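You operate a simulated robot arm through the tools that you are given. There is no shell and no other tool. Be economical: measure what you need, move in short steps, check, and stop when the job is done.

Carry out the task below with a simulated robot arm. There is one attempt and no reset: what you move stays moved.

Task
Send the wide box down the belt at 8 m/min, then put it in the small blue tray.
Fine: take it from the rail shelf; stop the belt once the counter shows 1, before you lift the box. Set down upright: what you pick out.

Only the result counts: the job must be done as asked and must still hold three seconds after the hand-in. Knocking over, shifting, dropping, spilling or breaking anything else fails it.

Robot
A 6-joint arm with a two-finger parallel gripper, fixed in place. Base frame: the origin is at the foot of the arm, x ahead of it, y to its left, z up. Readings come in m, degrees, newtons and seconds.
With the tool pointing down near the work surface it reaches from about 0.24 to 0.64 m from the base axis. Its first joint turns from -66.0 to 66.0 degrees. Payload 2.7 kg.
Tool frame: the origin (TCP) lies between the finger pads and is the grasp point; the fingertips stand 0.023 m ahead of it; z points along the fingers, y is the line along which they close. Largest opening 0.094 m; finger width 0.038, thickness 0.01; the body of the gripper, 0.054 by 0.096 m, starts 0.039 m behind the TCP.
Orientation is that of the tool frame in the base frame, as [roll, pitch, yaw] about the fixed x, y, z axes, in that order (R = Rz(yaw) Ry(pitch) Rx(roll)). With the fingers straight down and closing along the base's y, the tool's x points along the base's -x, its y along +y and its z along -z.

Tools
- The arm moves only by the tool jog_arm. Its argument "commands" is a list of rows, each a list of 7 numbers: the finger opening in m, from 0 to 0.094, then the shift along the base's x, y, z in m, then the turn, a rotation vector about the base's x, y, z in degrees. In form: [[grip, x, y, z, rx, ry, rz], ...]. A call has 1 to 20 rows; each row shifts and turns the commanded pose from where the row before left it. A row lasts 0.2 s, in which the tool goes at most 0.05 m and 8.6 degrees; a call with a longer step from one row to the next is refused whole, and so is a gripper value outside its range. Where a pose cannot be reached the arm comes as near as it can. A force on the tool above 40 N (or 10 N above the force at the start of the call, whichever is more), or a blocked arm, ends the call early, and 0.2 s more pass. The fingers move at their own pace (about 0.045 m/s each) and stop on an object; they squeeze with about 28 N. The grip force told is the motor's: it shows also when the fingers shut on nothing. Time passes only in rows, and 0.2 s behind the last, so rows that do not move let the fingers close. It gives the time, the measured TCP pose, the force on the tool (base axes), the opening and the grip force at its end, in the units of the frame above (readings bear some noise), with the torque about the TCP (base axes, N m) and any sound that the robot's microphone picked up, and new pictures: "pictures" is both (left out), scene, wrist or none.
- Cameras (640 x 400 px; columns grow to the right, rows downward): "scene" is fixed at [0.0776, -0.4513, 1.3794]; the picture's right is [0.66, -0.75, 0.00], its down [-0.59, -0.52, -0.61] and it looks along [0.46, 0.41, -0.79] (base axes); focal length 214 px, centre (320, 200). "wrist" rides on the gripper at [0.086, 0.016, -0.074] in the tool frame; the picture's right is [-0.18, 0.98, 0.00], its down [-0.58, -0.11, -0.81] and it looks along [-0.79, -0.15, 0.59] (tool axes); focal length 243 px, centre (320, 200). There is no depth. A picture from a camera that has moved, and an enlarged one, comes with that camera's place and axes in the base frame and with its lens.
- close_up(camera, box): a new picture of the part [left, top, right, bottom] of that camera's present view, enlarged. No time passes.
- job_done(): hands the job in; it is judged then, once.

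Go step by step. Nothing tells you positions but the pictures and the camera data: compare them with the known pose of the tool, close in by small moves and look again before you grip or let go. The budget is 120 turns and 200 pictures, counting those below and the enlarged ones. Unless the task says otherwise, let go and move clear before handing in, and close with one line.

The tools are called by a JSON object that holds its "fn" and its "kwargs". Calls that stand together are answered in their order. jog_arm: Moves the arm, as the interface text tells. Its arguments: {"type":"object","properties":{"commands":{"type":"array","items":{"type":"array","items":{"type":"number"}}},"pictures":{"type":"string","enum":["both","scene","wrist","none"]}},"required":["commands"]} The other tools are called the same way: close_up (camera, box) takes an enlarged picture of a part of a camera's view; job_done () hands the job in.

At the start:

```text
time_s: 0.0
tool_pos: [0.3504, 0.0754, 1.1884]
tool_rot: [-180.0, 0.0, -180.0]
force: [-0.3, 0.1, 0.3]
moment: [-0.01, 0.01, 0.0]
opening: 0.0941
gripper_force: 0.0
```

scene: 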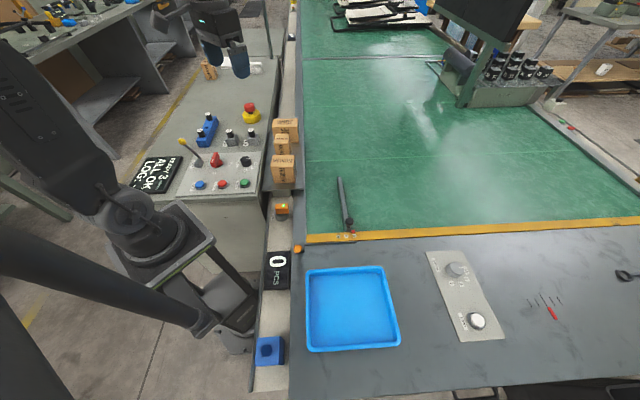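
wrist: 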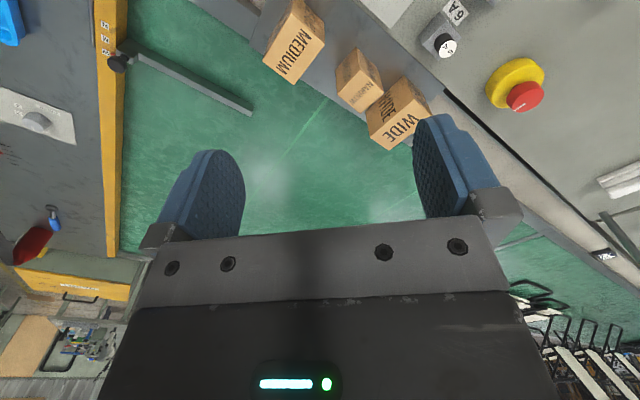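

I see a belt (green) running away from a rail shelf with three boxes, plus a control panel with knobs. I'll enlarge the views to read the labels.

{"fn": "close_up", "kwargs": {"camera": "scene", "box": [130, 90, 310, 202]}}

{"fn": "close_up", "kwargs": {"camera": "scene", "box": [230, 170, 400, 276]}}

{"fn": "close_up", "kwargs": {"camera": "scene", "box": [400, 230, 560, 350]}}

{"fn": "close_up", "kwargs": {"camera": "wrist", "box": [240, 0, 560, 200]}}

{"fn": "close_up", "kwargs": {"camera": "wrist", "box": [0, 0, 160, 150]}}

{"fn": "close_up", "kwargs": {"camera": "scene", "box": [240, 240, 420, 380]}}

```text
3.56 times, centred on (220, 146) of scene
camera zoom: at [0.0776, -0.4513, 1.3794], right [0.66, -0.75, 0.0], down [-0.59, -0.52, -0.61], along [0.46, 0.41, -0.79], focal length 763 px, centre (676, 392)
```

zoom: 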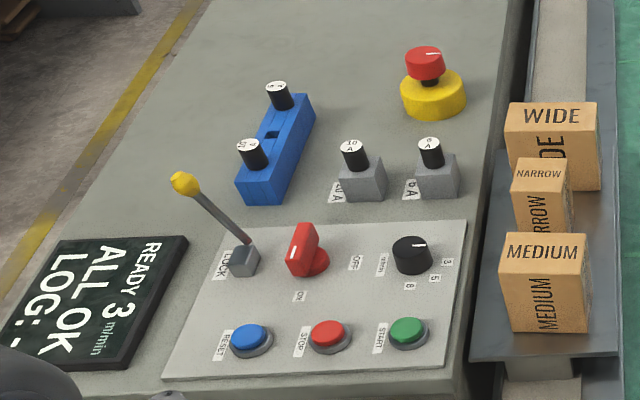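

```text
3.76 times, centred on (315, 223) of scene
camera zoom: at [0.0776, -0.4513, 1.3794], right [0.66, -0.75, 0.0], down [-0.59, -0.52, -0.61], along [0.46, 0.41, -0.79], focal length 807 px, centre (339, 113)
```

zoom: 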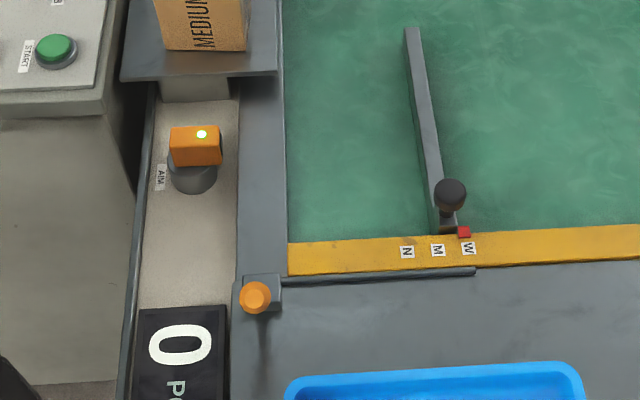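

```text
3.33 times, centred on (480, 290) of scene
camera zoom: at [0.0776, -0.4513, 1.3794], right [0.66, -0.75, 0.0], down [-0.59, -0.52, -0.61], along [0.46, 0.41, -0.79], focal length 715 px, centre (-213, -100)
```

zoom: 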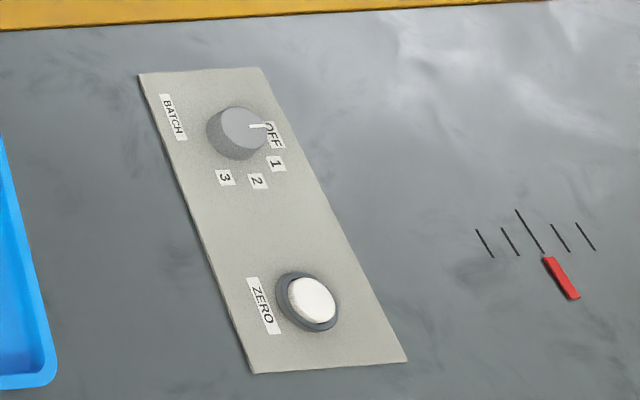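

```text
2.00 times, centred on (400, 100) of wrist
camera zoom: at [0.2638, 0.0917, 1.2624], right [0.18, 0.98, 0.0], down [0.58, -0.11, 0.81], along [0.79, -0.15, -0.59], focal length 485 px, centre (160, 400)
```

zoom: 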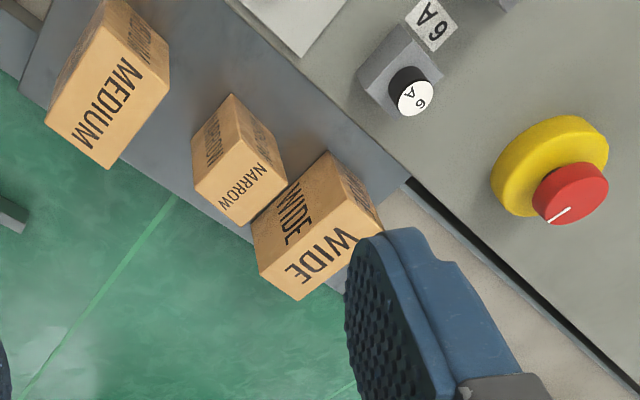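

```text
2.67 times, centred on (80, 75) of wrist
camera zoom: at [0.2638, 0.0917, 1.2624], right [0.18, 0.98, 0.0], down [0.58, -0.11, 0.81], along [0.79, -0.15, -0.59], focal length 647 px, centre (960, 533)
```

zoom: 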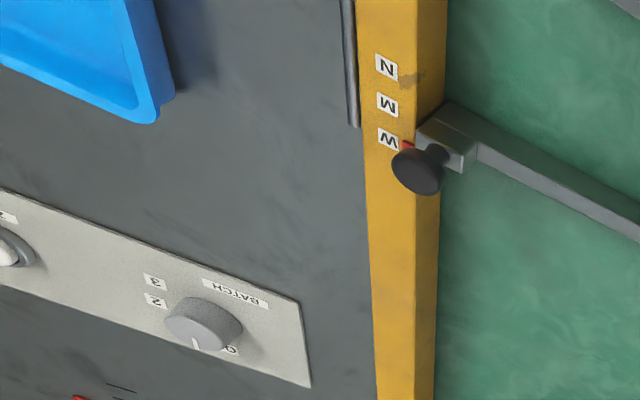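

```text
2.86 times, centred on (330, 310) of scene
camera zoom: at [0.0776, -0.4513, 1.3794], right [0.66, -0.75, 0.0], down [-0.59, -0.52, -0.61], along [0.46, 0.41, -0.79], focal length 613 px, centre (291, -114)
```

zoom: 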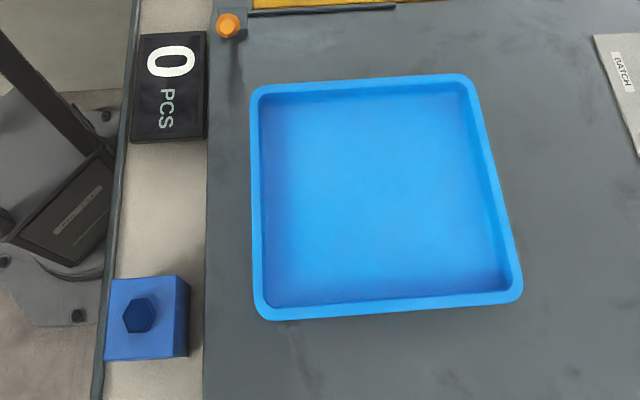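

The enlarged views are sharp, so I'll zoom further on the controls: the speed dial, main switch and lock lever, the AIM sensor and guide, and the rest of the belt.

{"fn": "close_up", "kwargs": {"camera": "scene", "box": [174, 130, 264, 194]}}

{"fn": "close_up", "kwargs": {"camera": "scene", "box": [130, 140, 200, 200]}}

{"fn": "close_up", "kwargs": {"camera": "scene", "box": [255, 185, 315, 265]}}

{"fn": "close_up", "kwargs": {"camera": "scene", "box": [325, 170, 375, 250]}}

{"fn": "close_up", "kwargs": {"camera": "scene", "box": [190, 90, 270, 150]}}

{"fn": "close_up", "kwargs": {"camera": "scene", "box": [280, 0, 640, 230]}}

```text
6.25 times, centred on (219, 162) of scene
camera zoom: at [0.0776, -0.4513, 1.3794], right [0.66, -0.75, 0.0], down [-0.59, -0.52, -0.61], along [0.46, 0.41, -0.79], focal length 1340 px, centre (951, 438)
```

zoom: 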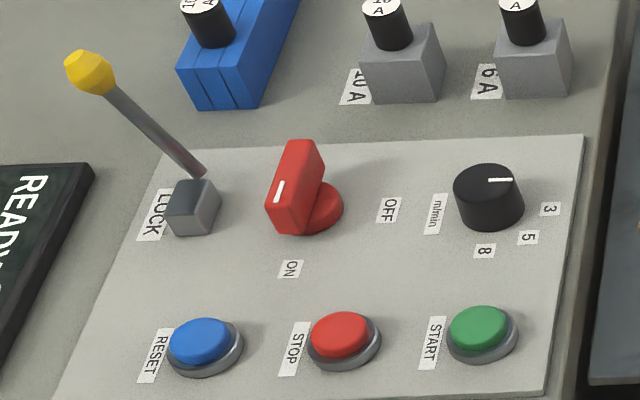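

```text
6.67 times, centred on (165, 170) of scene
camera zoom: at [0.0776, -0.4513, 1.3794], right [0.66, -0.75, 0.0], down [-0.59, -0.52, -0.61], along [0.46, 0.41, -0.79], focal length 1430 px, centre (1353, 400)
```

zoom: 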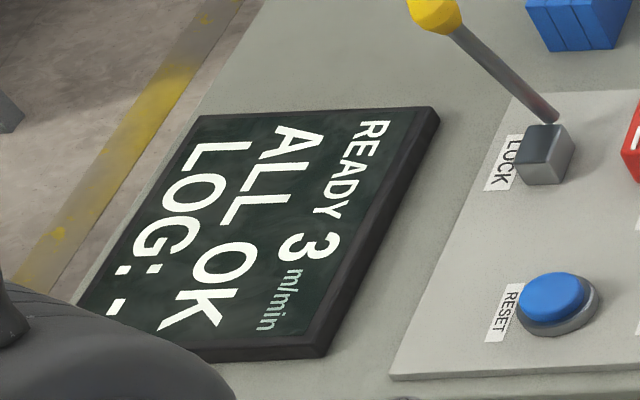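

```text
5.00 times, centred on (285, 225) of scene
camera zoom: at [0.0776, -0.4513, 1.3794], right [0.66, -0.75, 0.0], down [-0.59, -0.52, -0.61], along [0.46, 0.41, -0.79], focal length 1072 px, centre (495, 75)
```

zoom: 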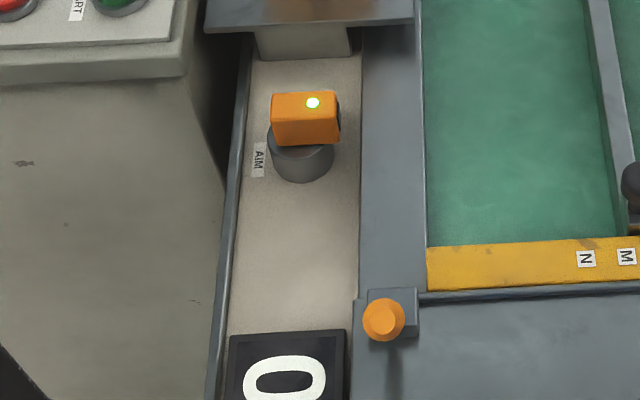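

```text
5.00 times, centred on (350, 210) of scene
camera zoom: at [0.0776, -0.4513, 1.3794], right [0.66, -0.75, 0.0], down [-0.59, -0.52, -0.61], along [0.46, 0.41, -0.79], focal length 1072 px, centre (170, 150)
```

zoom: 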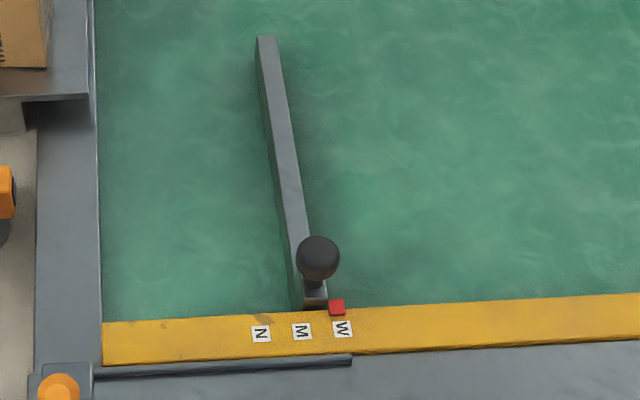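

```text
6.67 times, centred on (230, 120) of scene
camera zoom: at [0.0776, -0.4513, 1.3794], right [0.66, -0.75, 0.0], down [-0.59, -0.52, -0.61], along [0.46, 0.41, -0.79], focal length 1430 px, centre (920, 733)
```

zoom: 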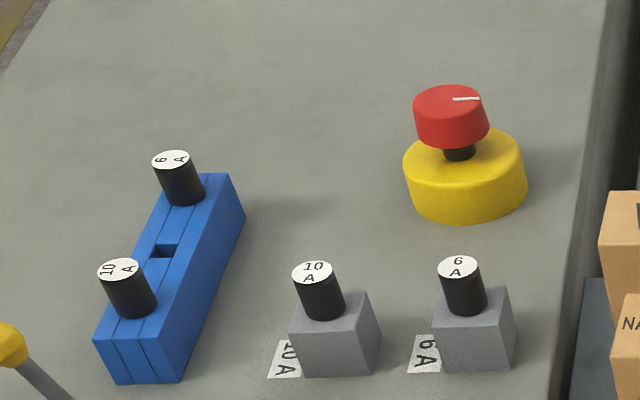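

```text
1.74 times, centred on (460, 115) of scene
camera zoom: at [0.0776, -0.4513, 1.3794], right [0.66, -0.75, 0.0], down [-0.59, -0.52, -0.61], along [0.46, 0.41, -0.79], focal length 373 px, centre (76, 348)
```

zoom: 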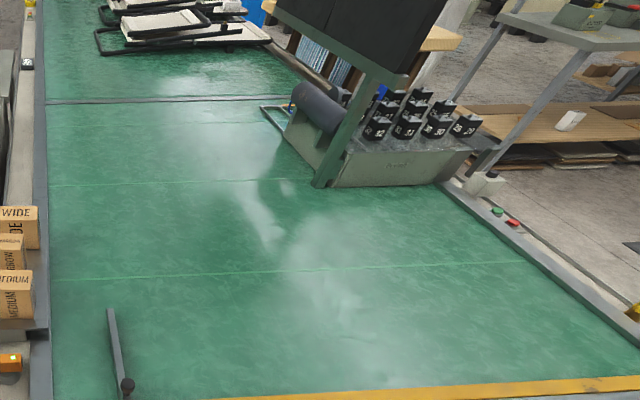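

The display reads READY 3 m/min, ALL OK; the counter is 0, the guide is on W, and the speed dial (3/5/8) points at 3. I take the dial to be near (0.36, 0.18, 0.82), so I'll move above it and look.

{"fn": "jog_arm", "kwargs": {"commands": [[0.094, 0, 0.02, -0.04, 0, 0, 0], [0.094, 0, 0.02, -0.04, 0, 0, 0], [0.094, 0, 0.02, -0.04, 0, 0, 0], [0.094, 0.002, 0.02, -0.04, 0, 0, 0], [0.094, 0.002, 0.02, -0.04, 0, 0, 0], [0.094, 0, 0, -0.03, 0, 0, 0], [0.094, 0, 0, 0, 0, 0, 0]]}}

```text
time_s: 1.6
tool_pos: [0.3547, 0.1752, 0.9564]
tool_rot: [180.0, 0.0, 180.0]
force: [0.0, -0.4, -0.5]
moment: [0.02, -0.02, -0.03]
opening: 0.0938
gripper_force: 0.0
camera wrist: at [0.2677, 0.1921, 1.0313], right [0.18, 0.98, 0.0], down [0.58, -0.11, 0.81], along [0.79, -0.15, -0.59], focal length 243 px, centre (320, 200)
```

scene: 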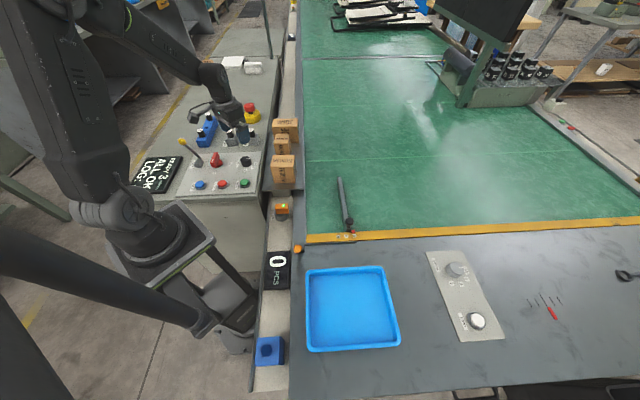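
wrist: 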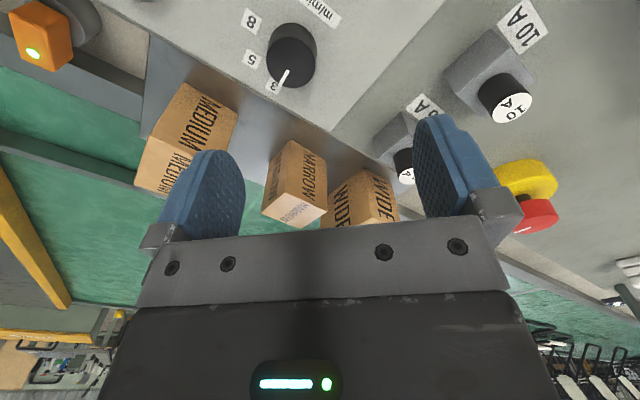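

The dial triangulates to about (0.349, 0.155) with its top at z ≈ 0.847. I'll pre-rotate the tool +45° and come over it, so the clockwise turn from 3 to 8 is symmetric.

{"fn": "jog_arm", "kwargs": {"commands": [[0.094, 0, -0.01, 0, 0, 0, 7.5], [0.094, -0.003, -0.01, 0, 0, 0, 7.5], [0.094, -0.003, 0, -0.01, 0, 0, 7.5], [0.094, 0, 0, -0.01, 0, 0, 7.5], [0.094, 0, 0, -0.02, 0, 0, 7.5], [0.094, 0, 0, -0.02, 0, 0, 7.5], [0.094, 0, 0, 0, 0, 0, 0]]}}

{"fn": "close_up", "kwargs": {"camera": "scene", "box": [174, 110, 284, 194]}}

```text
time_s: 3.2
tool_pos: [0.3478, 0.1548, 0.8977]
tool_rot: [-180.0, 0.0, -135.0]
force: [-0.1, -0.9, 1.0]
moment: [0.0, 0.0, -0.02]
opening: 0.0939
gripper_force: 0.1
camera wrist: at [0.2754, 0.1057, 0.9722], right [-0.57, 0.82, 0.0], down [0.49, 0.33, 0.81], along [0.66, 0.46, -0.59], focal length 243 px, centre (320, 200)
```

scene: 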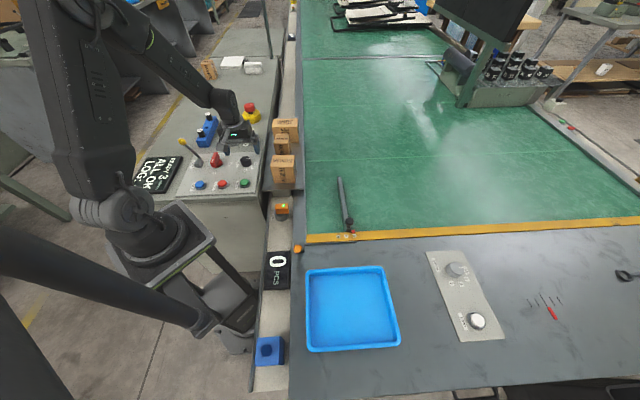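
wrist: 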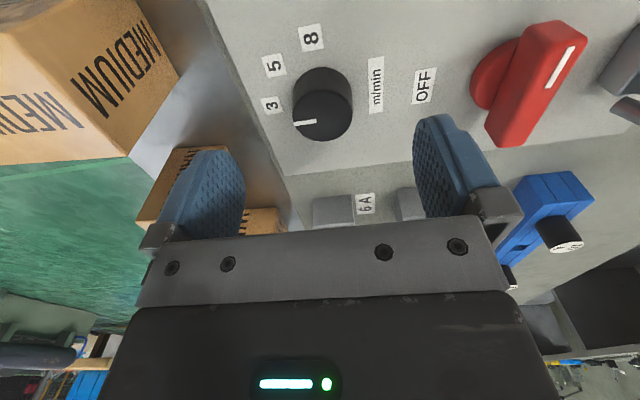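

```text
4.76 times, centred on (229, 152) of scene
camera zoom: at [0.0776, -0.4513, 1.3794], right [0.66, -0.75, 0.0], down [-0.59, -0.52, -0.61], along [0.46, 0.41, -0.79], focal length 1021 px, centre (753, 429)
```

zoom: 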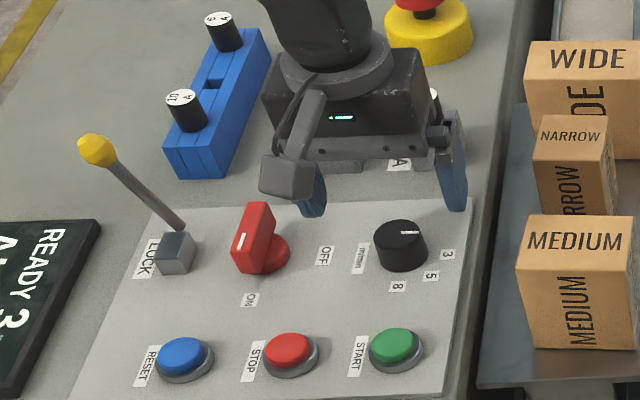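

The dial is centred between the fingers. I'll lower to z ≈ 0.852 and close on it.

{"fn": "jog_arm", "kwargs": {"commands": [[0.094, 0, 0, -0.02, 0, 0, 0], [0.094, 0, 0, -0.02, 0, 0, 0], [0.094, 0, 0, -0.005, 0, 0, 0], [0.03, 0, 0, 0, 0, 0, 0], [0.03, 0, 0, 0, 0, 0, 0], [0.03, 0, 0, 0, 0, 0, 0], [0.03, 0, 0, 0, 0, 0, 0]]}}

```text
time_s: 4.8
tool_pos: [0.3475, 0.1563, 0.8529]
tool_rot: [179.9, 0.1, -135.0]
force: [-11.5, 16.7, 0.5]
moment: [0.26, 0.39, -0.06]
opening: 0.0391
gripper_force: 9.5
camera wrist: at [0.2749, 0.1066, 0.9276], right [-0.57, 0.82, 0.0], down [0.49, 0.33, 0.81], along [0.66, 0.46, -0.59], focal length 243 px, centre (320, 200)
```

scene: 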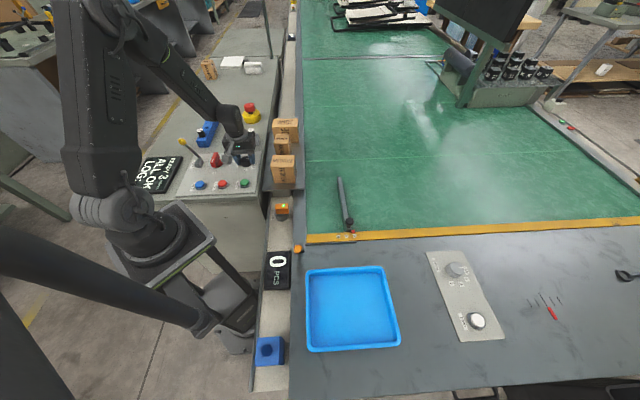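
wrist: 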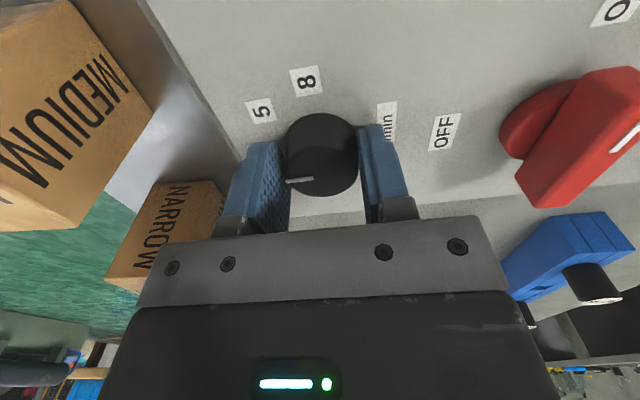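

The fingers have closed unevenly, with a 20 N side load. I'll shift about 2.5 mm to relieve it and let the grip settle.

{"fn": "jog_arm", "kwargs": {"commands": [[0.03, -0.001, 0.001, 0, 0, 0, 0], [0.03, -0.001, 0.001, 0, 0, 0, 0], [0.03, 0, 0, 0, 0, 0, 0]], "pictures": "none"}}

```text
time_s: 5.6
tool_pos: [0.3474, 0.1566, 0.8535]
tool_rot: [-179.9, 0.0, -134.9]
force: [-1.1, 2.8, -1.2]
moment: [-0.26, 0.23, 0.02]
opening: 0.037
gripper_force: 45.3
```

Now it is centred and gripped, so I'll turn it clockwise in steps, first about 45°.

{"fn": "jog_arm", "kwargs": {"commands": [[0.03, 0, 0, 0, 0, 0, -7.5], [0.03, 0, 0, 0, 0, 0, -7.5], [0.03, 0, 0, 0, 0, 0, -7.5], [0.03, 0, 0, 0, 0, 0, -7.5], [0.03, 0, 0, 0, 0, 0, -7.5], [0.03, 0, 0, 0, 0, 0, -7.5], [0.03, 0, 0, 0, 0, 0, 0]], "pictures": "wrist"}}

{"fn": "close_up", "kwargs": {"camera": "scene", "box": [130, 140, 260, 200]}}

```text
time_s: 7.2
tool_pos: [0.346, 0.1557, 0.8524]
tool_rot: [-180.0, -0.1, 179.9]
force: [18.1, -28.5, 1.1]
moment: [-0.71, -0.5, 0.0]
opening: 0.0372
gripper_force: 44.6
camera wrist: at [0.2606, 0.1726, 0.9275], right [0.19, 0.98, 0.0], down [0.58, -0.11, 0.81], along [0.79, -0.15, -0.59], focal length 243 px, centre (320, 200)
```

wrist: 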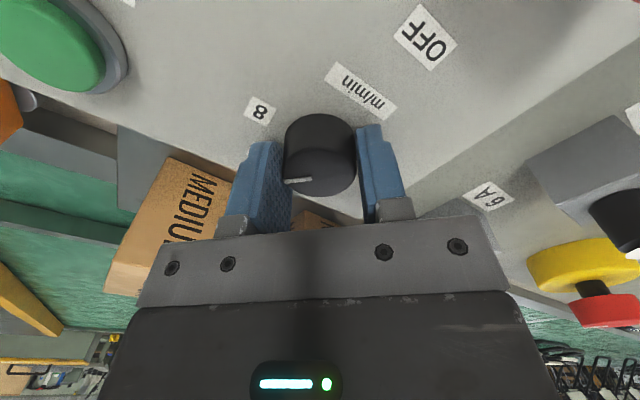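

```text
4.92 times, centred on (195, 170) of scene
camera zoom: at [0.078, -0.4519, 1.3791], right [0.66, -0.75, 0.0], down [-0.59, -0.52, -0.61], along [0.46, 0.41, -0.79], focal length 1056 px, centre (935, 348)
```

zoom: 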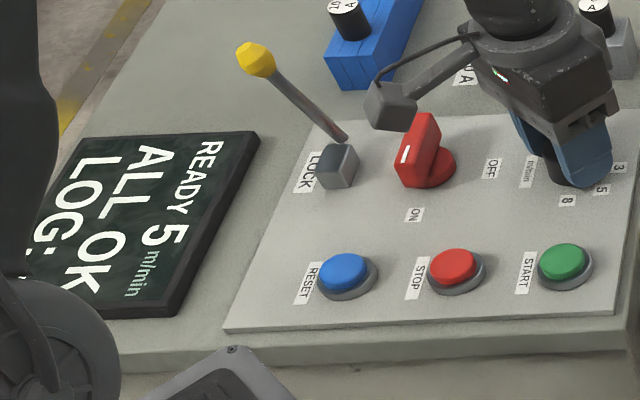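

It reads 5 m/min and the knob follows the grip. I'll relieve the side force with a small shift and turn another 45°.

{"fn": "jog_arm", "kwargs": {"commands": [[0.03, 0.001, -0.001, 0, 0, 0, 0], [0.03, 0.0005, -0.001, 0, 0, 0, -7.5], [0.03, 0, 0, 0, 0, 0, -7.5], [0.03, 0, 0, 0, 0, 0, -7.5], [0.03, 0, 0, 0, 0, 0, -7.5], [0.03, 0, 0, 0, 0, 0, -7.5], [0.03, 0, 0, 0, 0, 0, -7.5], [0.03, 0, 0, 0, 0, 0, 0]], "pictures": "wrist"}}

{"fn": "close_up", "kwargs": {"camera": "scene", "box": [130, 140, 260, 200]}}

```text
time_s: 9.0
tool_pos: [0.3478, 0.156, 0.8531]
tool_rot: [-179.9, 0.0, 134.9]
force: [-6.2, -4.0, 3.7]
moment: [0.46, 0.81, 0.1]
opening: 0.0371
gripper_force: 45.4
camera wrist: at [0.2975, 0.2281, 0.9276], right [0.83, 0.56, 0.0], down [0.33, -0.49, 0.81], along [0.45, -0.67, -0.59], focal length 243 px, centre (320, 200)
```

wrist: 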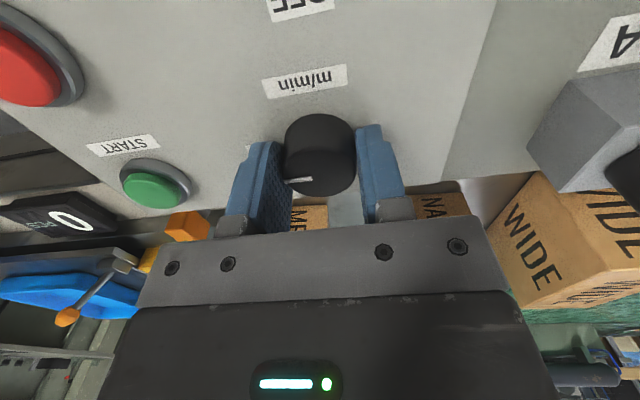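

```text
4.92 times, centred on (195, 170) of scene
camera zoom: at [0.0774, -0.4514, 1.3793], right [0.66, -0.75, 0.0], down [-0.59, -0.52, -0.61], along [0.46, 0.41, -0.79], focal length 1056 px, centre (935, 348)
```

zoom: 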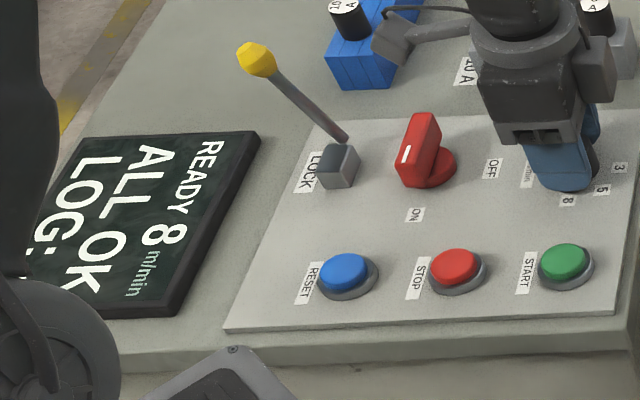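

Speed is now 8 m/min. I'll release, lift clear and move above the wide box to look down at it.

{"fn": "jog_arm", "kwargs": {"commands": [[0.094, 0, 0, 0, 0, 0, 0], [0.094, 0, 0, 0, 0, 0, 0], [0.094, 0, 0, 0, 0, 0, 0], [0.094, 0, 0, 0, 0, 0, 0], [0.094, 0, 0, 0.04, 0, 0, 0], [0.094, 0, 0, 0.05, 0, 0, 0], [0.094, 0, 0, 0.05, 0, 0, 0], [0.094, 0, 0, 0.03, 0, 0, 0], [0.094, 0.04, 0, 0, 0, 0, 0], [0.094, 0.04, 0.003, 0, 0, 0, 0], [0.094, 0.04, 0.003, 0, 0, 0, 0], [0.094, 0.04, 0.003, 0, 0, 0, 0], [0.094, 0.04, 0.003, 0, 0, 0, 0], [0.094, 0, 0, 0, 0, 0, 0]]}}

{"fn": "close_up", "kwargs": {"camera": "scene", "box": [255, 100, 315, 200]}}

{"fn": "close_up", "kwargs": {"camera": "scene", "box": [174, 130, 264, 194]}}

```text
time_s: 12.0
tool_pos: [0.5484, 0.1663, 1.0224]
tool_rot: [-179.9, 0.0, 134.9]
force: [0.4, 0.2, 0.4]
moment: [0.0, -0.01, 0.01]
opening: 0.0938
gripper_force: 0.1
camera wrist: at [0.4986, 0.2396, 1.0966], right [0.83, 0.56, 0.0], down [0.33, -0.49, 0.81], along [0.45, -0.67, -0.59], focal length 243 px, centre (320, 200)
```

scene: 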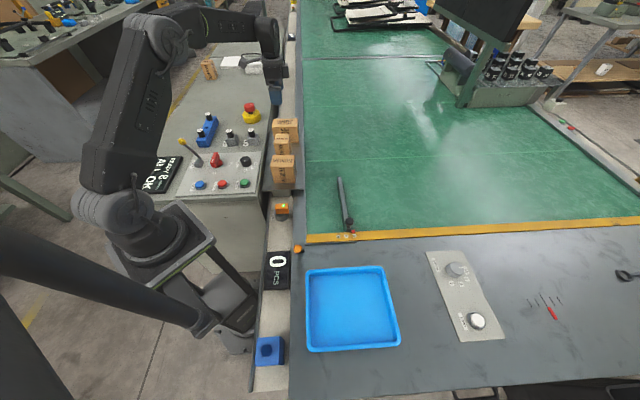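
wrist: 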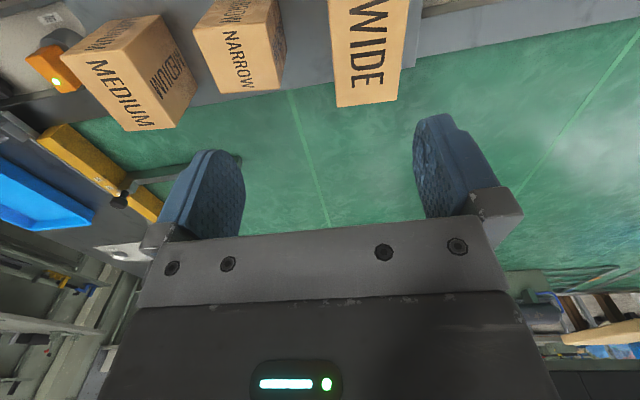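

```text
4.00 times, centred on (285, 150) of scene
camera zoom: at [0.0776, -0.4513, 1.3794], right [0.66, -0.75, 0.0], down [-0.59, -0.52, -0.61], along [0.46, 0.41, -0.79], focal length 858 px, centre (460, 400)
```

zoom: 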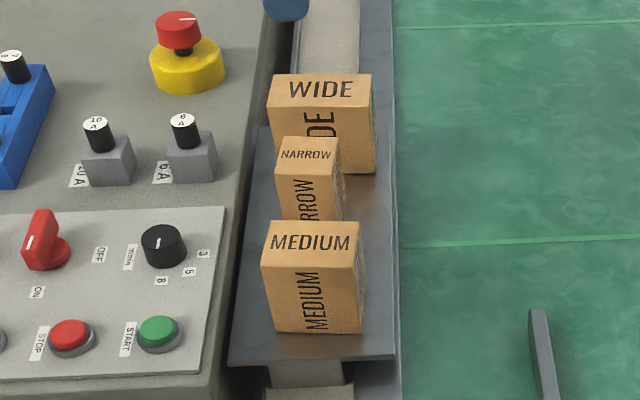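

```text
6.25 times, centred on (219, 162) of scene
camera zoom: at [0.0776, -0.4513, 1.3794], right [0.66, -0.75, 0.0], down [-0.59, -0.52, -0.61], along [0.46, 0.41, -0.79], focal length 1340 px, centre (951, 438)
```

zoom: 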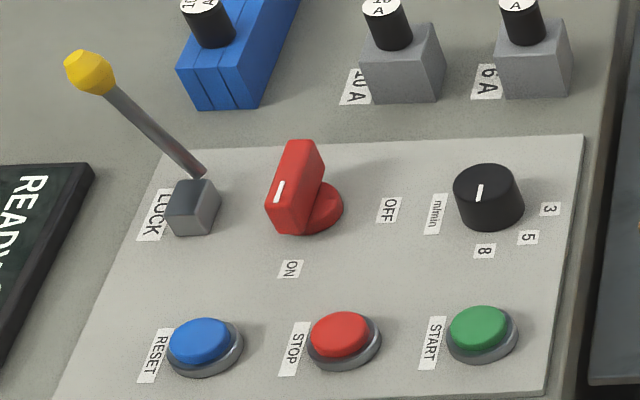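

The wide box top is near (0.582, 0.188, 0.873), about 0.106 × 0.059 m. It lies on the 45° belt frame, with its thin side along my closing line. I'll move above it and check.

{"fn": "jog_arm", "kwargs": {"commands": [[0.082, 0.017, 0.011, -0.02, 0, 0, 0], [0.082, 0.016, 0.011, -0.03, 0, 0, 0], [0.082, 0, 0, -0.02, 0, 0, 0], [0.082, 0, 0, 0, 0, 0, 0]]}}

{"fn": "close_up", "kwargs": {"camera": "scene", "box": [255, 100, 315, 200]}}

```text
time_s: 13.0
tool_pos: [0.5811, 0.1892, 0.9523]
tool_rot: [180.0, 0.0, 135.0]
force: [-0.1, 1.4, -1.0]
moment: [0.02, -0.01, 0.02]
opening: 0.0818
gripper_force: 0.0
camera wrist: at [0.5314, 0.2624, 1.0267], right [0.83, 0.56, 0.0], down [0.33, -0.49, 0.81], along [0.46, -0.67, -0.59], focal length 243 px, centre (320, 200)
```

scene: 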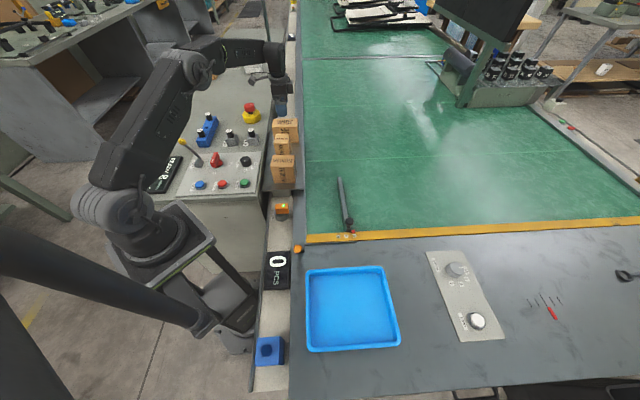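
wrist: 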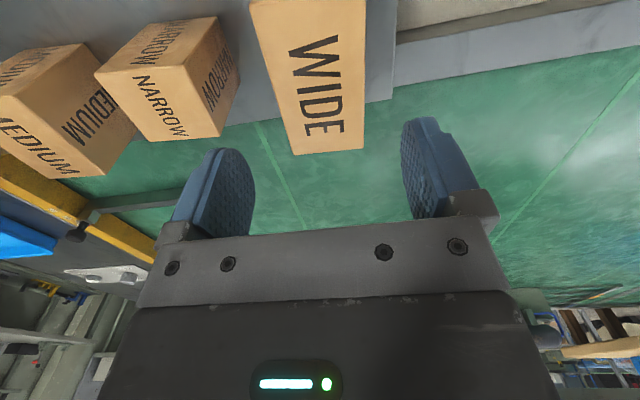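

```text
4.00 times, centred on (285, 150) of scene
camera zoom: at [0.0776, -0.4513, 1.3794], right [0.66, -0.75, 0.0], down [-0.59, -0.52, -0.61], along [0.46, 0.41, -0.79], focal length 858 px, centre (460, 400)
```

zoom: 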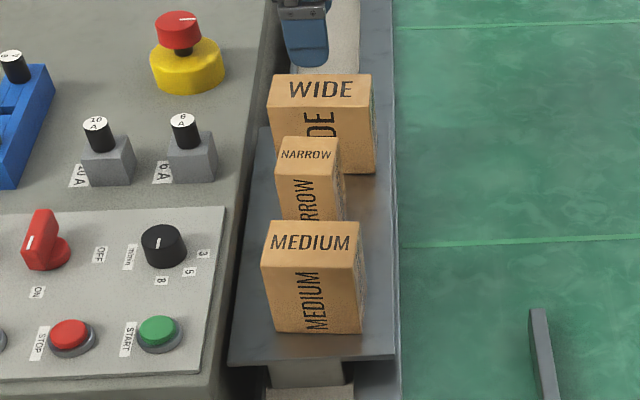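

The box is centred but yawed about −3.5° from the belt frame. I'll turn to match and descend to z ≈ 0.875, then look again.

{"fn": "jog_arm", "kwargs": {"commands": [[0.082, 0.001, -0.001, -0.03, 0, 0, -3.4], [0.082, 0, 0, -0.03, 0, 0, 0], [0.082, 0, 0, -0.015, 0, 0, 0], [0.082, 0, 0, 0, 0, 0, 0]], "pictures": "wrist"}}

{"fn": "close_up", "kwargs": {"camera": "scene", "box": [255, 100, 315, 200]}}

```text
time_s: 14.0
tool_pos: [0.5813, 0.1877, 0.8772]
tool_rot: [179.9, 0.0, 131.5]
force: [-0.1, -0.1, -0.9]
moment: [0.01, -0.02, 0.02]
opening: 0.0818
gripper_force: 0.1
camera wrist: at [0.5364, 0.2636, 0.9512], right [0.86, 0.51, 0.0], down [0.3, -0.51, 0.81], along [0.42, -0.69, -0.59], focal length 243 px, centre (320, 200)
```

wrist: 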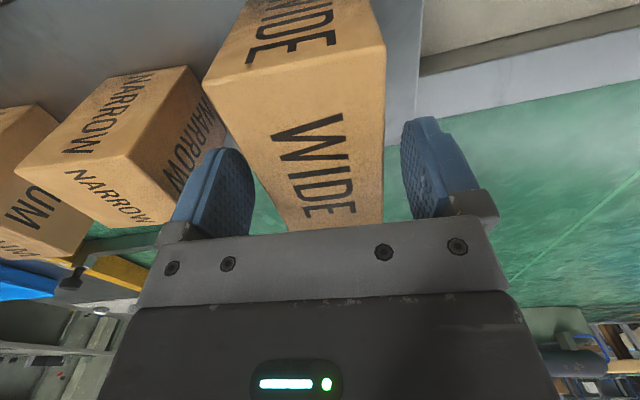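

```text
4.00 times, centred on (285, 150) of scene
camera zoom: at [0.0776, -0.4513, 1.3794], right [0.66, -0.75, 0.0], down [-0.59, -0.52, -0.61], along [0.46, 0.41, -0.79], focal length 858 px, centre (460, 400)
```

zoom: 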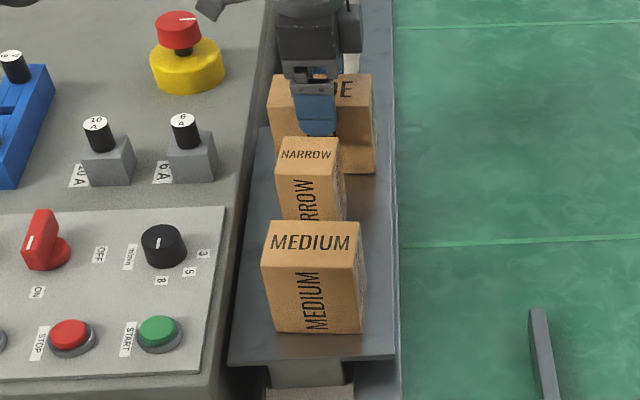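

Both fingers straddle the wide box with about 27 mm clear of the narrow box. I'll lower and grip.

{"fn": "jog_arm", "kwargs": {"commands": [[0.082, 0, 0, -0.02, 0, 0, 0], [0.082, 0, 0, -0.01, 0, 0, 0], [0.04, 0, 0, 0, 0, 0, 0], [0.04, 0, 0, 0, 0, 0, 0], [0.04, 0, 0, 0, 0, 0, 0], [0.04, 0, 0, 0, 0, 0, 0]], "pictures": "wrist"}}

{"fn": "close_up", "kwargs": {"camera": "scene", "box": [255, 100, 315, 200]}}

```text
time_s: 15.4
tool_pos: [0.5833, 0.188, 0.848]
tool_rot: [180.0, 0.0, 131.5]
force: [-0.1, -0.5, 0.9]
moment: [-0.02, -0.09, -0.04]
opening: 0.0596
gripper_force: 28.0
camera wrist: at [0.5364, 0.264, 0.9222], right [0.86, 0.51, 0.0], down [0.3, -0.51, 0.81], along [0.42, -0.69, -0.59], focal length 243 px, centre (320, 200)
```

wrist: 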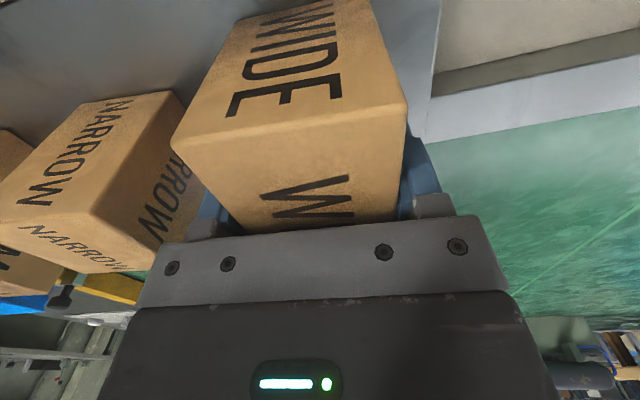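

```text
4.00 times, centred on (285, 150) of scene
camera zoom: at [0.0776, -0.4513, 1.3794], right [0.66, -0.75, 0.0], down [-0.59, -0.52, -0.61], along [0.46, 0.41, -0.79], focal length 858 px, centre (460, 400)
```

zoom: 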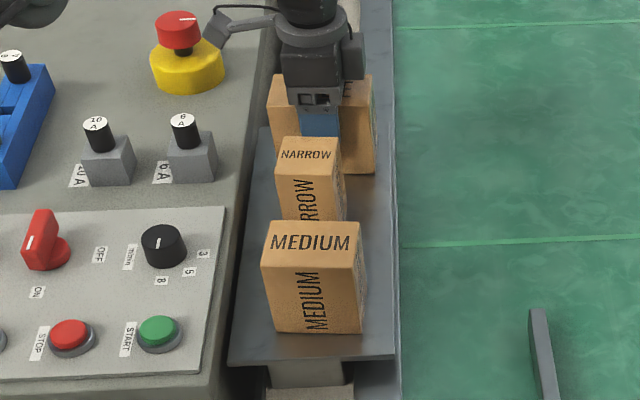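

Gripped at 0.0596 m. I'll lift straight up and check it hangs properly, then carry it over the belt lane between the left rail and the guide.

{"fn": "jog_arm", "kwargs": {"commands": [[0.04, 0, 0, 0.02, 0, 0, 0], [0.04, 0, 0, 0.04, 0, 0, 0], [0.04, 0, 0, 0.04, 0, 0, 0], [0.04, 0, 0, 0.02, 0, 0, 0], [0.04, 0, 0, 0, 0, 0, 0], [0.04, -0.005, -0.03, 0, 0, 0, 0], [0.04, -0.006, -0.04, 0, 0, 0, 0], [0.04, -0.006, -0.04, 0, 0, 0, 0], [0.04, -0.006, -0.04, 0, 0, 0, 3.4], [0.04, -0.008, -0.04, 0, 0, 0, 0], [0.04, -0.008, -0.03, 0, 0, 0, 0], [0.04, 0, 0, 0, 0, 0, 0]]}}

{"fn": "close_up", "kwargs": {"camera": "scene", "box": [260, 100, 380, 260]}}

```text
time_s: 18.0
tool_pos: [0.5436, -0.0309, 0.9674]
tool_rot: [-180.0, 0.1, 135.1]
force: [0.1, 0.4, -2.1]
moment: [-0.02, -0.01, -0.01]
opening: 0.0601
gripper_force: 27.8
camera wrist: at [0.4934, 0.0414, 1.0416], right [0.82, 0.57, 0.0], down [0.33, -0.49, 0.81], along [0.46, -0.67, -0.59], focal length 243 px, centre (320, 200)
```

scene: 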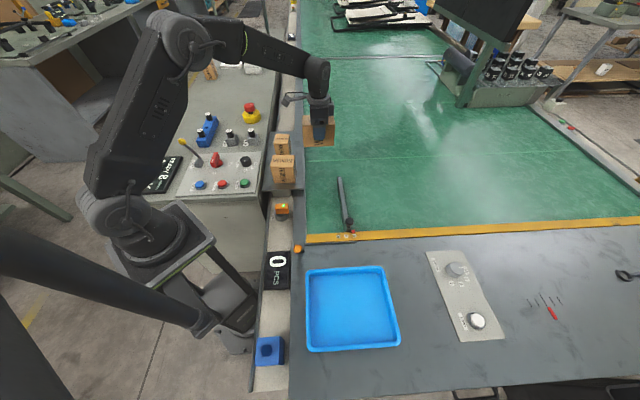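
wrist: 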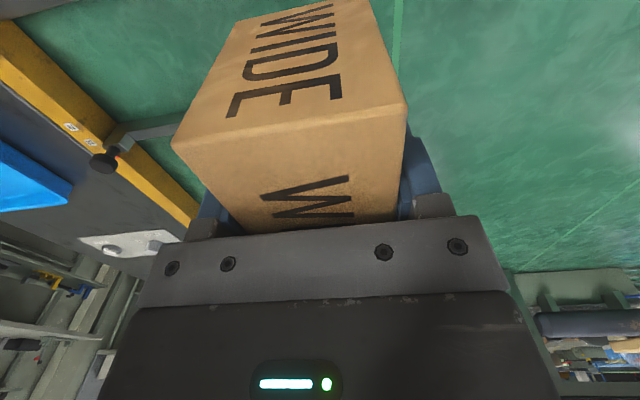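

```text
2.50 times, centred on (320, 180) of scene
camera zoom: at [0.0776, -0.4513, 1.3794], right [0.66, -0.75, 0.0], down [-0.59, -0.52, -0.61], along [0.46, 0.41, -0.79], focal length 536 px, centre (320, 250)
```

zoom: 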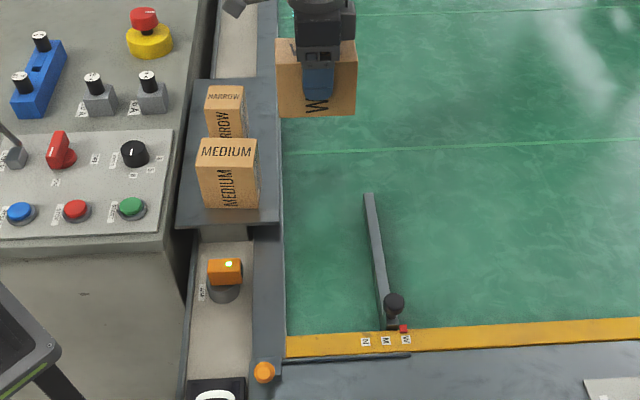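

The box hangs level over the lane. I'll lower it most of the way and look.

{"fn": "jog_arm", "kwargs": {"commands": [[0.04, 0, 0, -0.04, 0, 0, 0], [0.04, -0.002, -0.001, -0.04, 0, 0, 0], [0.04, 0, 0, -0.025, 0, 0, 0], [0.04, 0, 0, 0, 0, 0, 0]], "pictures": "none"}}

{"fn": "close_up", "kwargs": {"camera": "scene", "box": [270, 100, 370, 260]}}

{"fn": "close_up", "kwargs": {"camera": "wrist", "box": [0, 0, 640, 400]}}

```text
time_s: 19.0
tool_pos: [0.5424, -0.0329, 0.8618]
tool_rot: [-179.9, -0.1, 135.1]
force: [-0.9, 0.5, -1.6]
moment: [-0.03, 0.01, 0.03]
opening: 0.0597
gripper_force: 27.8
```

```text
2.50 times, centred on (320, 180) of scene
camera zoom: at [0.0776, -0.4513, 1.3794], right [0.66, -0.75, 0.0], down [-0.59, -0.52, -0.61], along [0.46, 0.41, -0.79], focal length 536 px, centre (320, 250)
```

zoom: 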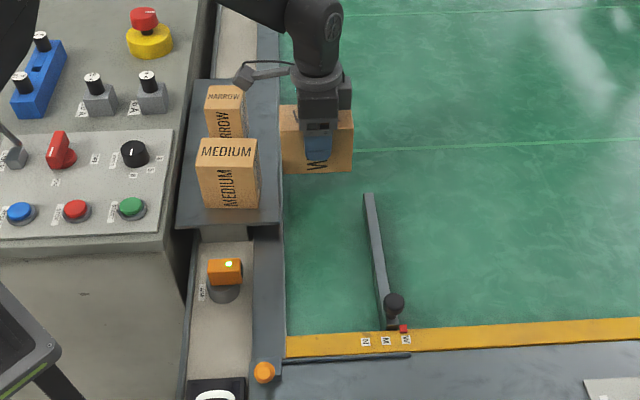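

```text
1.00 times, centred on (320, 200) of wrist (not enlarged: the box is as wide or as high as the picture)
camera zoom: at [0.4916, 0.0401, 0.9374], right [0.83, 0.56, 0.0], down [0.33, -0.49, 0.81], along [0.46, -0.67, -0.59], focal length 243 px, centre (320, 200)
```

zoom: 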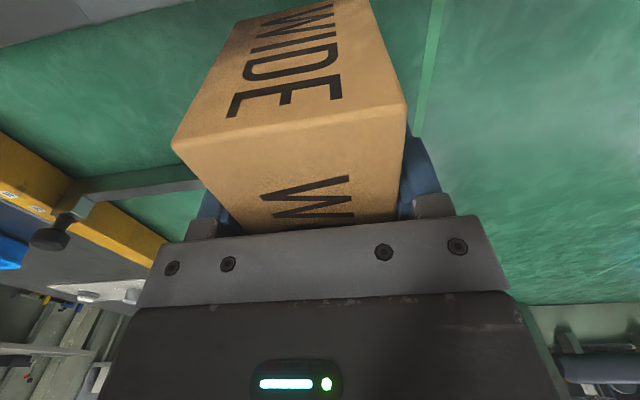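

The box sits about 6 mm too near the left rail. I'll shift it right and lower gently until it touches.

{"fn": "jog_arm", "kwargs": {"commands": [[0.04, 0.0042, -0.0042, 0, 0, 0, 0], [0.04, 0, 0, -0.004, 0, 0, 0], [0.04, 0, 0, -0.004, 0, 0, 0], [0.04, 0, 0, -0.003, 0, 0, 0], [0.04, 0, 0, -0.003, 0, 0, 0], [0.04, 0, 0, -0.003, 0, 0, 0], [0.04, 0, 0, -0.003, 0, 0, 0], [0.04, 0, 0, 0, 0, 0, 0]], "pictures": "none"}}

{"fn": "close_up", "kwargs": {"camera": "scene", "box": [270, 100, 370, 260]}}

```text
time_s: 20.8
tool_pos: [0.5459, -0.0368, 0.8449]
tool_rot: [-180.0, 0.1, 135.0]
force: [1.2, 0.3, -1.8]
moment: [0.01, 0.03, -0.01]
opening: 0.0598
gripper_force: 28.1
```

```text
2.50 times, centred on (320, 180) of scene
camera zoom: at [0.0776, -0.4513, 1.3794], right [0.66, -0.75, 0.0], down [-0.59, -0.52, -0.61], along [0.46, 0.41, -0.79], focal length 536 px, centre (320, 250)
```

zoom: 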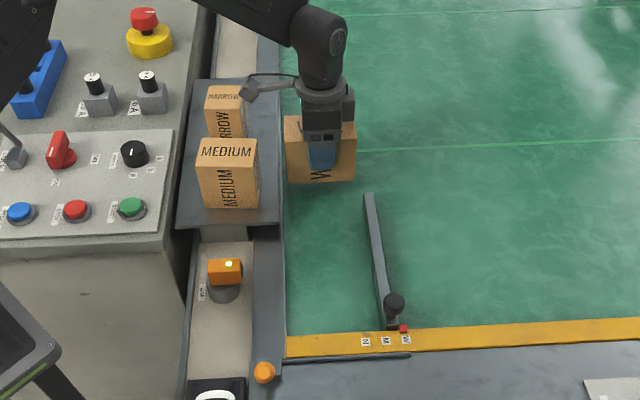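

Good lateral position and still no contact. I'll keep lowering in small steps.

{"fn": "jog_arm", "kwargs": {"commands": [[0.04, 0, 0, -0.003, 0, 0, 0], [0.04, 0, 0, -0.003, 0, 0, 0], [0.04, 0, 0, -0.003, 0, 0, 0], [0.04, 0, 0, -0.003, 0, 0, 0], [0.04, 0, 0, -0.003, 0, 0, 0], [0.04, 0, 0, -0.003, 0, 0, 0], [0.04, 0, 0, 0, 0, 0, 0]], "pictures": "none"}}

{"fn": "close_up", "kwargs": {"camera": "scene", "box": [270, 120, 350, 200]}}

```text
time_s: 22.4
tool_pos: [0.5468, -0.0371, 0.8245]
tool_rot: [179.9, -0.1, 135.0]
force: [0.0, -0.3, -1.8]
moment: [0.04, -0.03, -0.01]
opening: 0.0597
gripper_force: 28.2
```

```text
5.00 times, centred on (310, 160) of scene
camera zoom: at [0.0776, -0.4513, 1.3794], right [0.66, -0.75, 0.0], down [-0.59, -0.52, -0.61], along [0.46, 0.41, -0.79], focal length 1072 px, centre (370, 400)
```

zoom: 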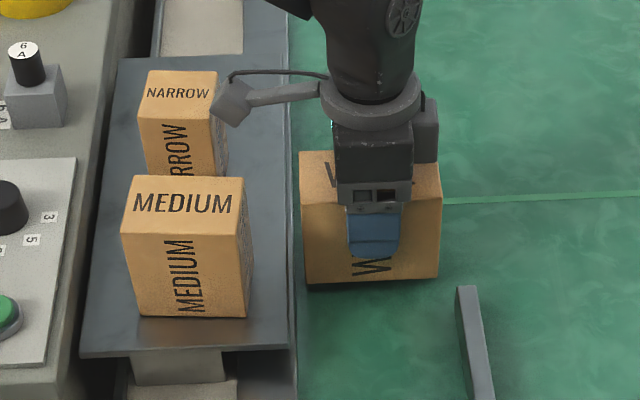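

The box bottom is only a few millimetres above the belt, and the wrist camera hangs between and above the other boxes. I'll continue very finely and watch the force.

{"fn": "jog_arm", "kwargs": {"commands": [[0.04, 0, 0, -0.002, 0, 0, 0], [0.04, 0, 0, -0.002, 0, 0, 0], [0.04, 0, 0, 0, 0, 0, 0]], "pictures": "none"}}

{"fn": "close_up", "kwargs": {"camera": "scene", "box": [285, 130, 345, 190]}}

```text
time_s: 23.2
tool_pos: [0.545, -0.0373, 0.8207]
tool_rot: [180.0, 0.0, 135.0]
force: [0.1, 1.0, -1.4]
moment: [-0.01, -0.02, -0.02]
opening: 0.0597
gripper_force: 27.6
```

```text
6.67 times, centred on (315, 160) of scene
camera zoom: at [0.0776, -0.4513, 1.3794], right [0.66, -0.75, 0.0], down [-0.59, -0.52, -0.61], along [0.46, 0.41, -0.79], focal length 1430 px, centre (353, 467)
```

zoom: 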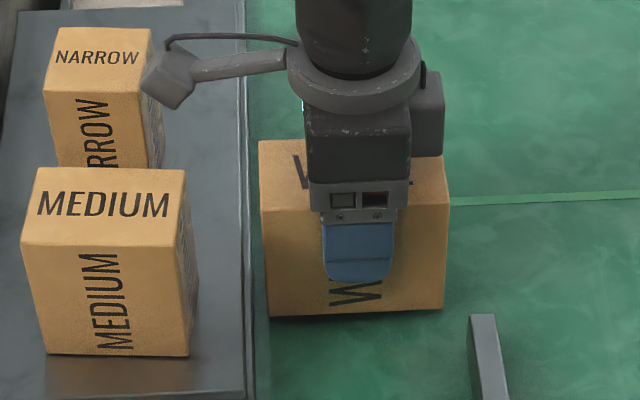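

{"fn": "jog_arm", "kwargs": {"commands": [[0.04, 0, 0, -0.002, 0, 0, 0], [0.04, 0, 0, -0.002, 0, 0, 0], [0.04, 0, 0, -0.002, 0, 0, 0], [0.04, 0, 0, 0, 0, 0, 0]], "pictures": "none"}}

{"fn": "close_up", "kwargs": {"camera": "scene", "box": [285, 130, 345, 190]}}

```text
time_s: 24.2
tool_pos: [0.5463, -0.0375, 0.8148]
tool_rot: [180.0, -0.1, 135.0]
force: [-0.2, -0.4, -2.2]
moment: [0.02, -0.02, -0.03]
opening: 0.0596
gripper_force: 27.4
```

```text
6.67 times, centred on (315, 160) of scene
camera zoom: at [0.0776, -0.4513, 1.3794], right [0.66, -0.75, 0.0], down [-0.59, -0.52, -0.61], along [0.46, 0.41, -0.79], focal length 1430 px, centre (353, 467)
```

zoom: 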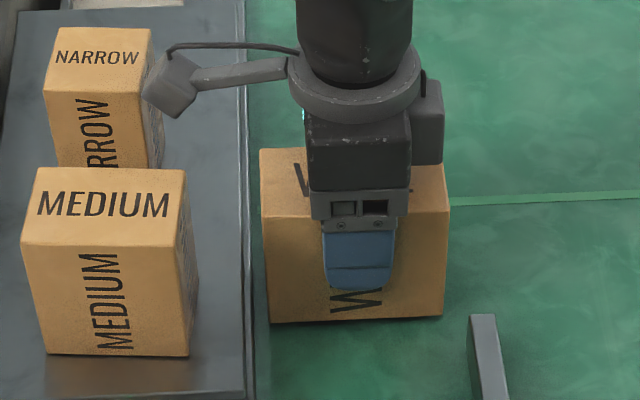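

{"fn": "jog_arm", "kwargs": {"commands": [[0.04, 0, 0, -0.002, 0, 0, 0], [0.04, 0, 0, -0.002, 0, 0, 0], [0.04, 0, 0, -0.002, 0, 0, 0], [0.04, 0, 0, -0.002, 0, 0, 0], [0.04, 0, 0, 0, 0, 0, 0]], "pictures": "none"}}

{"fn": "close_up", "kwargs": {"camera": "scene", "box": [285, 130, 345, 190]}}

```text
time_s: 25.4
tool_pos: [0.5456, -0.0362, 0.808]
tool_rot: [180.0, 0.1, 135.0]
force: [-3.7, 0.4, 6.3]
moment: [0.09, 0.33, 0.01]
opening: 0.0601
gripper_force: 27.8
```

```text
6.67 times, centred on (315, 160) of scene
camera zoom: at [0.0774, -0.4513, 1.3794], right [0.66, -0.75, 0.0], down [-0.59, -0.52, -0.61], along [0.46, 0.41, -0.79], focal length 1430 px, centre (353, 467)
```

zoom: 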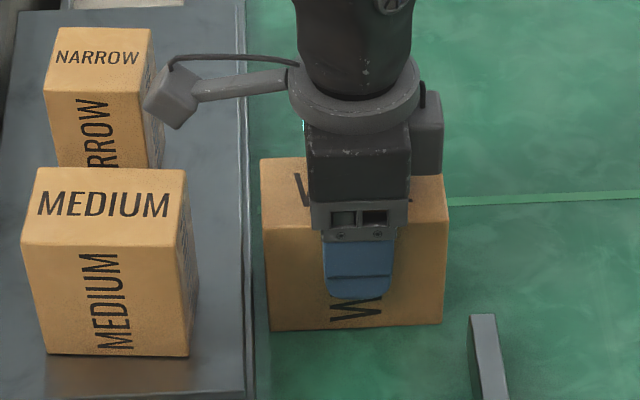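

It has contacted the belt at about 8 N with TCP z ≈ 0.808. I'll release, let the fingers open wide enough and rise.

{"fn": "jog_arm", "kwargs": {"commands": [[0.08, 0, 0, 0.001, 0, 0, 0], [0.08, 0, 0, 0, 0, 0, 0], [0.08, 0, 0, 0, 0, 0, 0], [0.08, 0, 0, 0.02, 0, 0, 0], [0.08, 0, 0, 0.04, 0, 0, 0], [0.08, 0, 0, 0.05, 0, 0, 0], [0.08, 0, 0, 0.05, 0, 0, 0], [0.08, 0, 0, 0, 0, 0, 0]], "pictures": "wrist"}}

{"fn": "close_up", "kwargs": {"camera": "scene", "box": [270, 100, 370, 260]}}

```text
time_s: 27.2
tool_pos: [0.5461, -0.0367, 0.9698]
tool_rot: [-180.0, 0.0, 135.0]
force: [0.5, 0.6, 0.5]
moment: [0.04, 0.01, -0.01]
opening: 0.08
gripper_force: 0.1
camera wrist: at [0.4954, 0.0364, 1.0439], right [0.83, 0.56, 0.0], down [0.33, -0.49, 0.81], along [0.45, -0.67, -0.59], focal length 243 px, centre (320, 200)
```

wrist: 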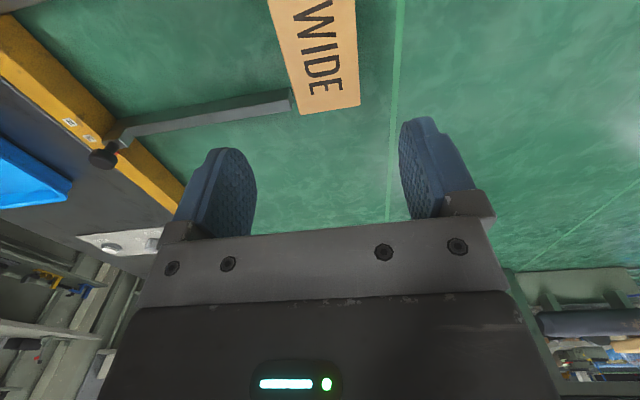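

```text
2.50 times, centred on (320, 180) of scene
camera zoom: at [0.0776, -0.4513, 1.3794], right [0.66, -0.75, 0.0], down [-0.59, -0.52, -0.61], along [0.46, 0.41, -0.79], focal length 536 px, centre (320, 250)
```

zoom: 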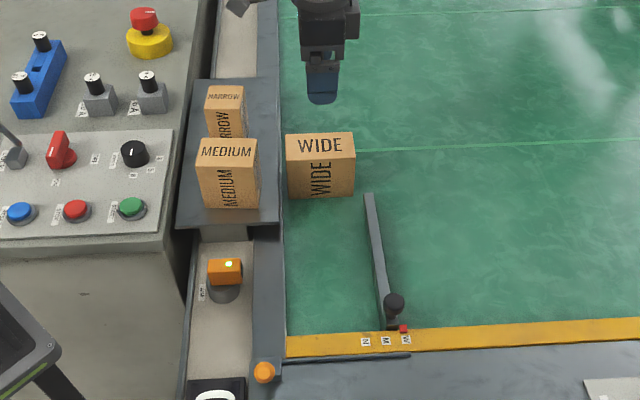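

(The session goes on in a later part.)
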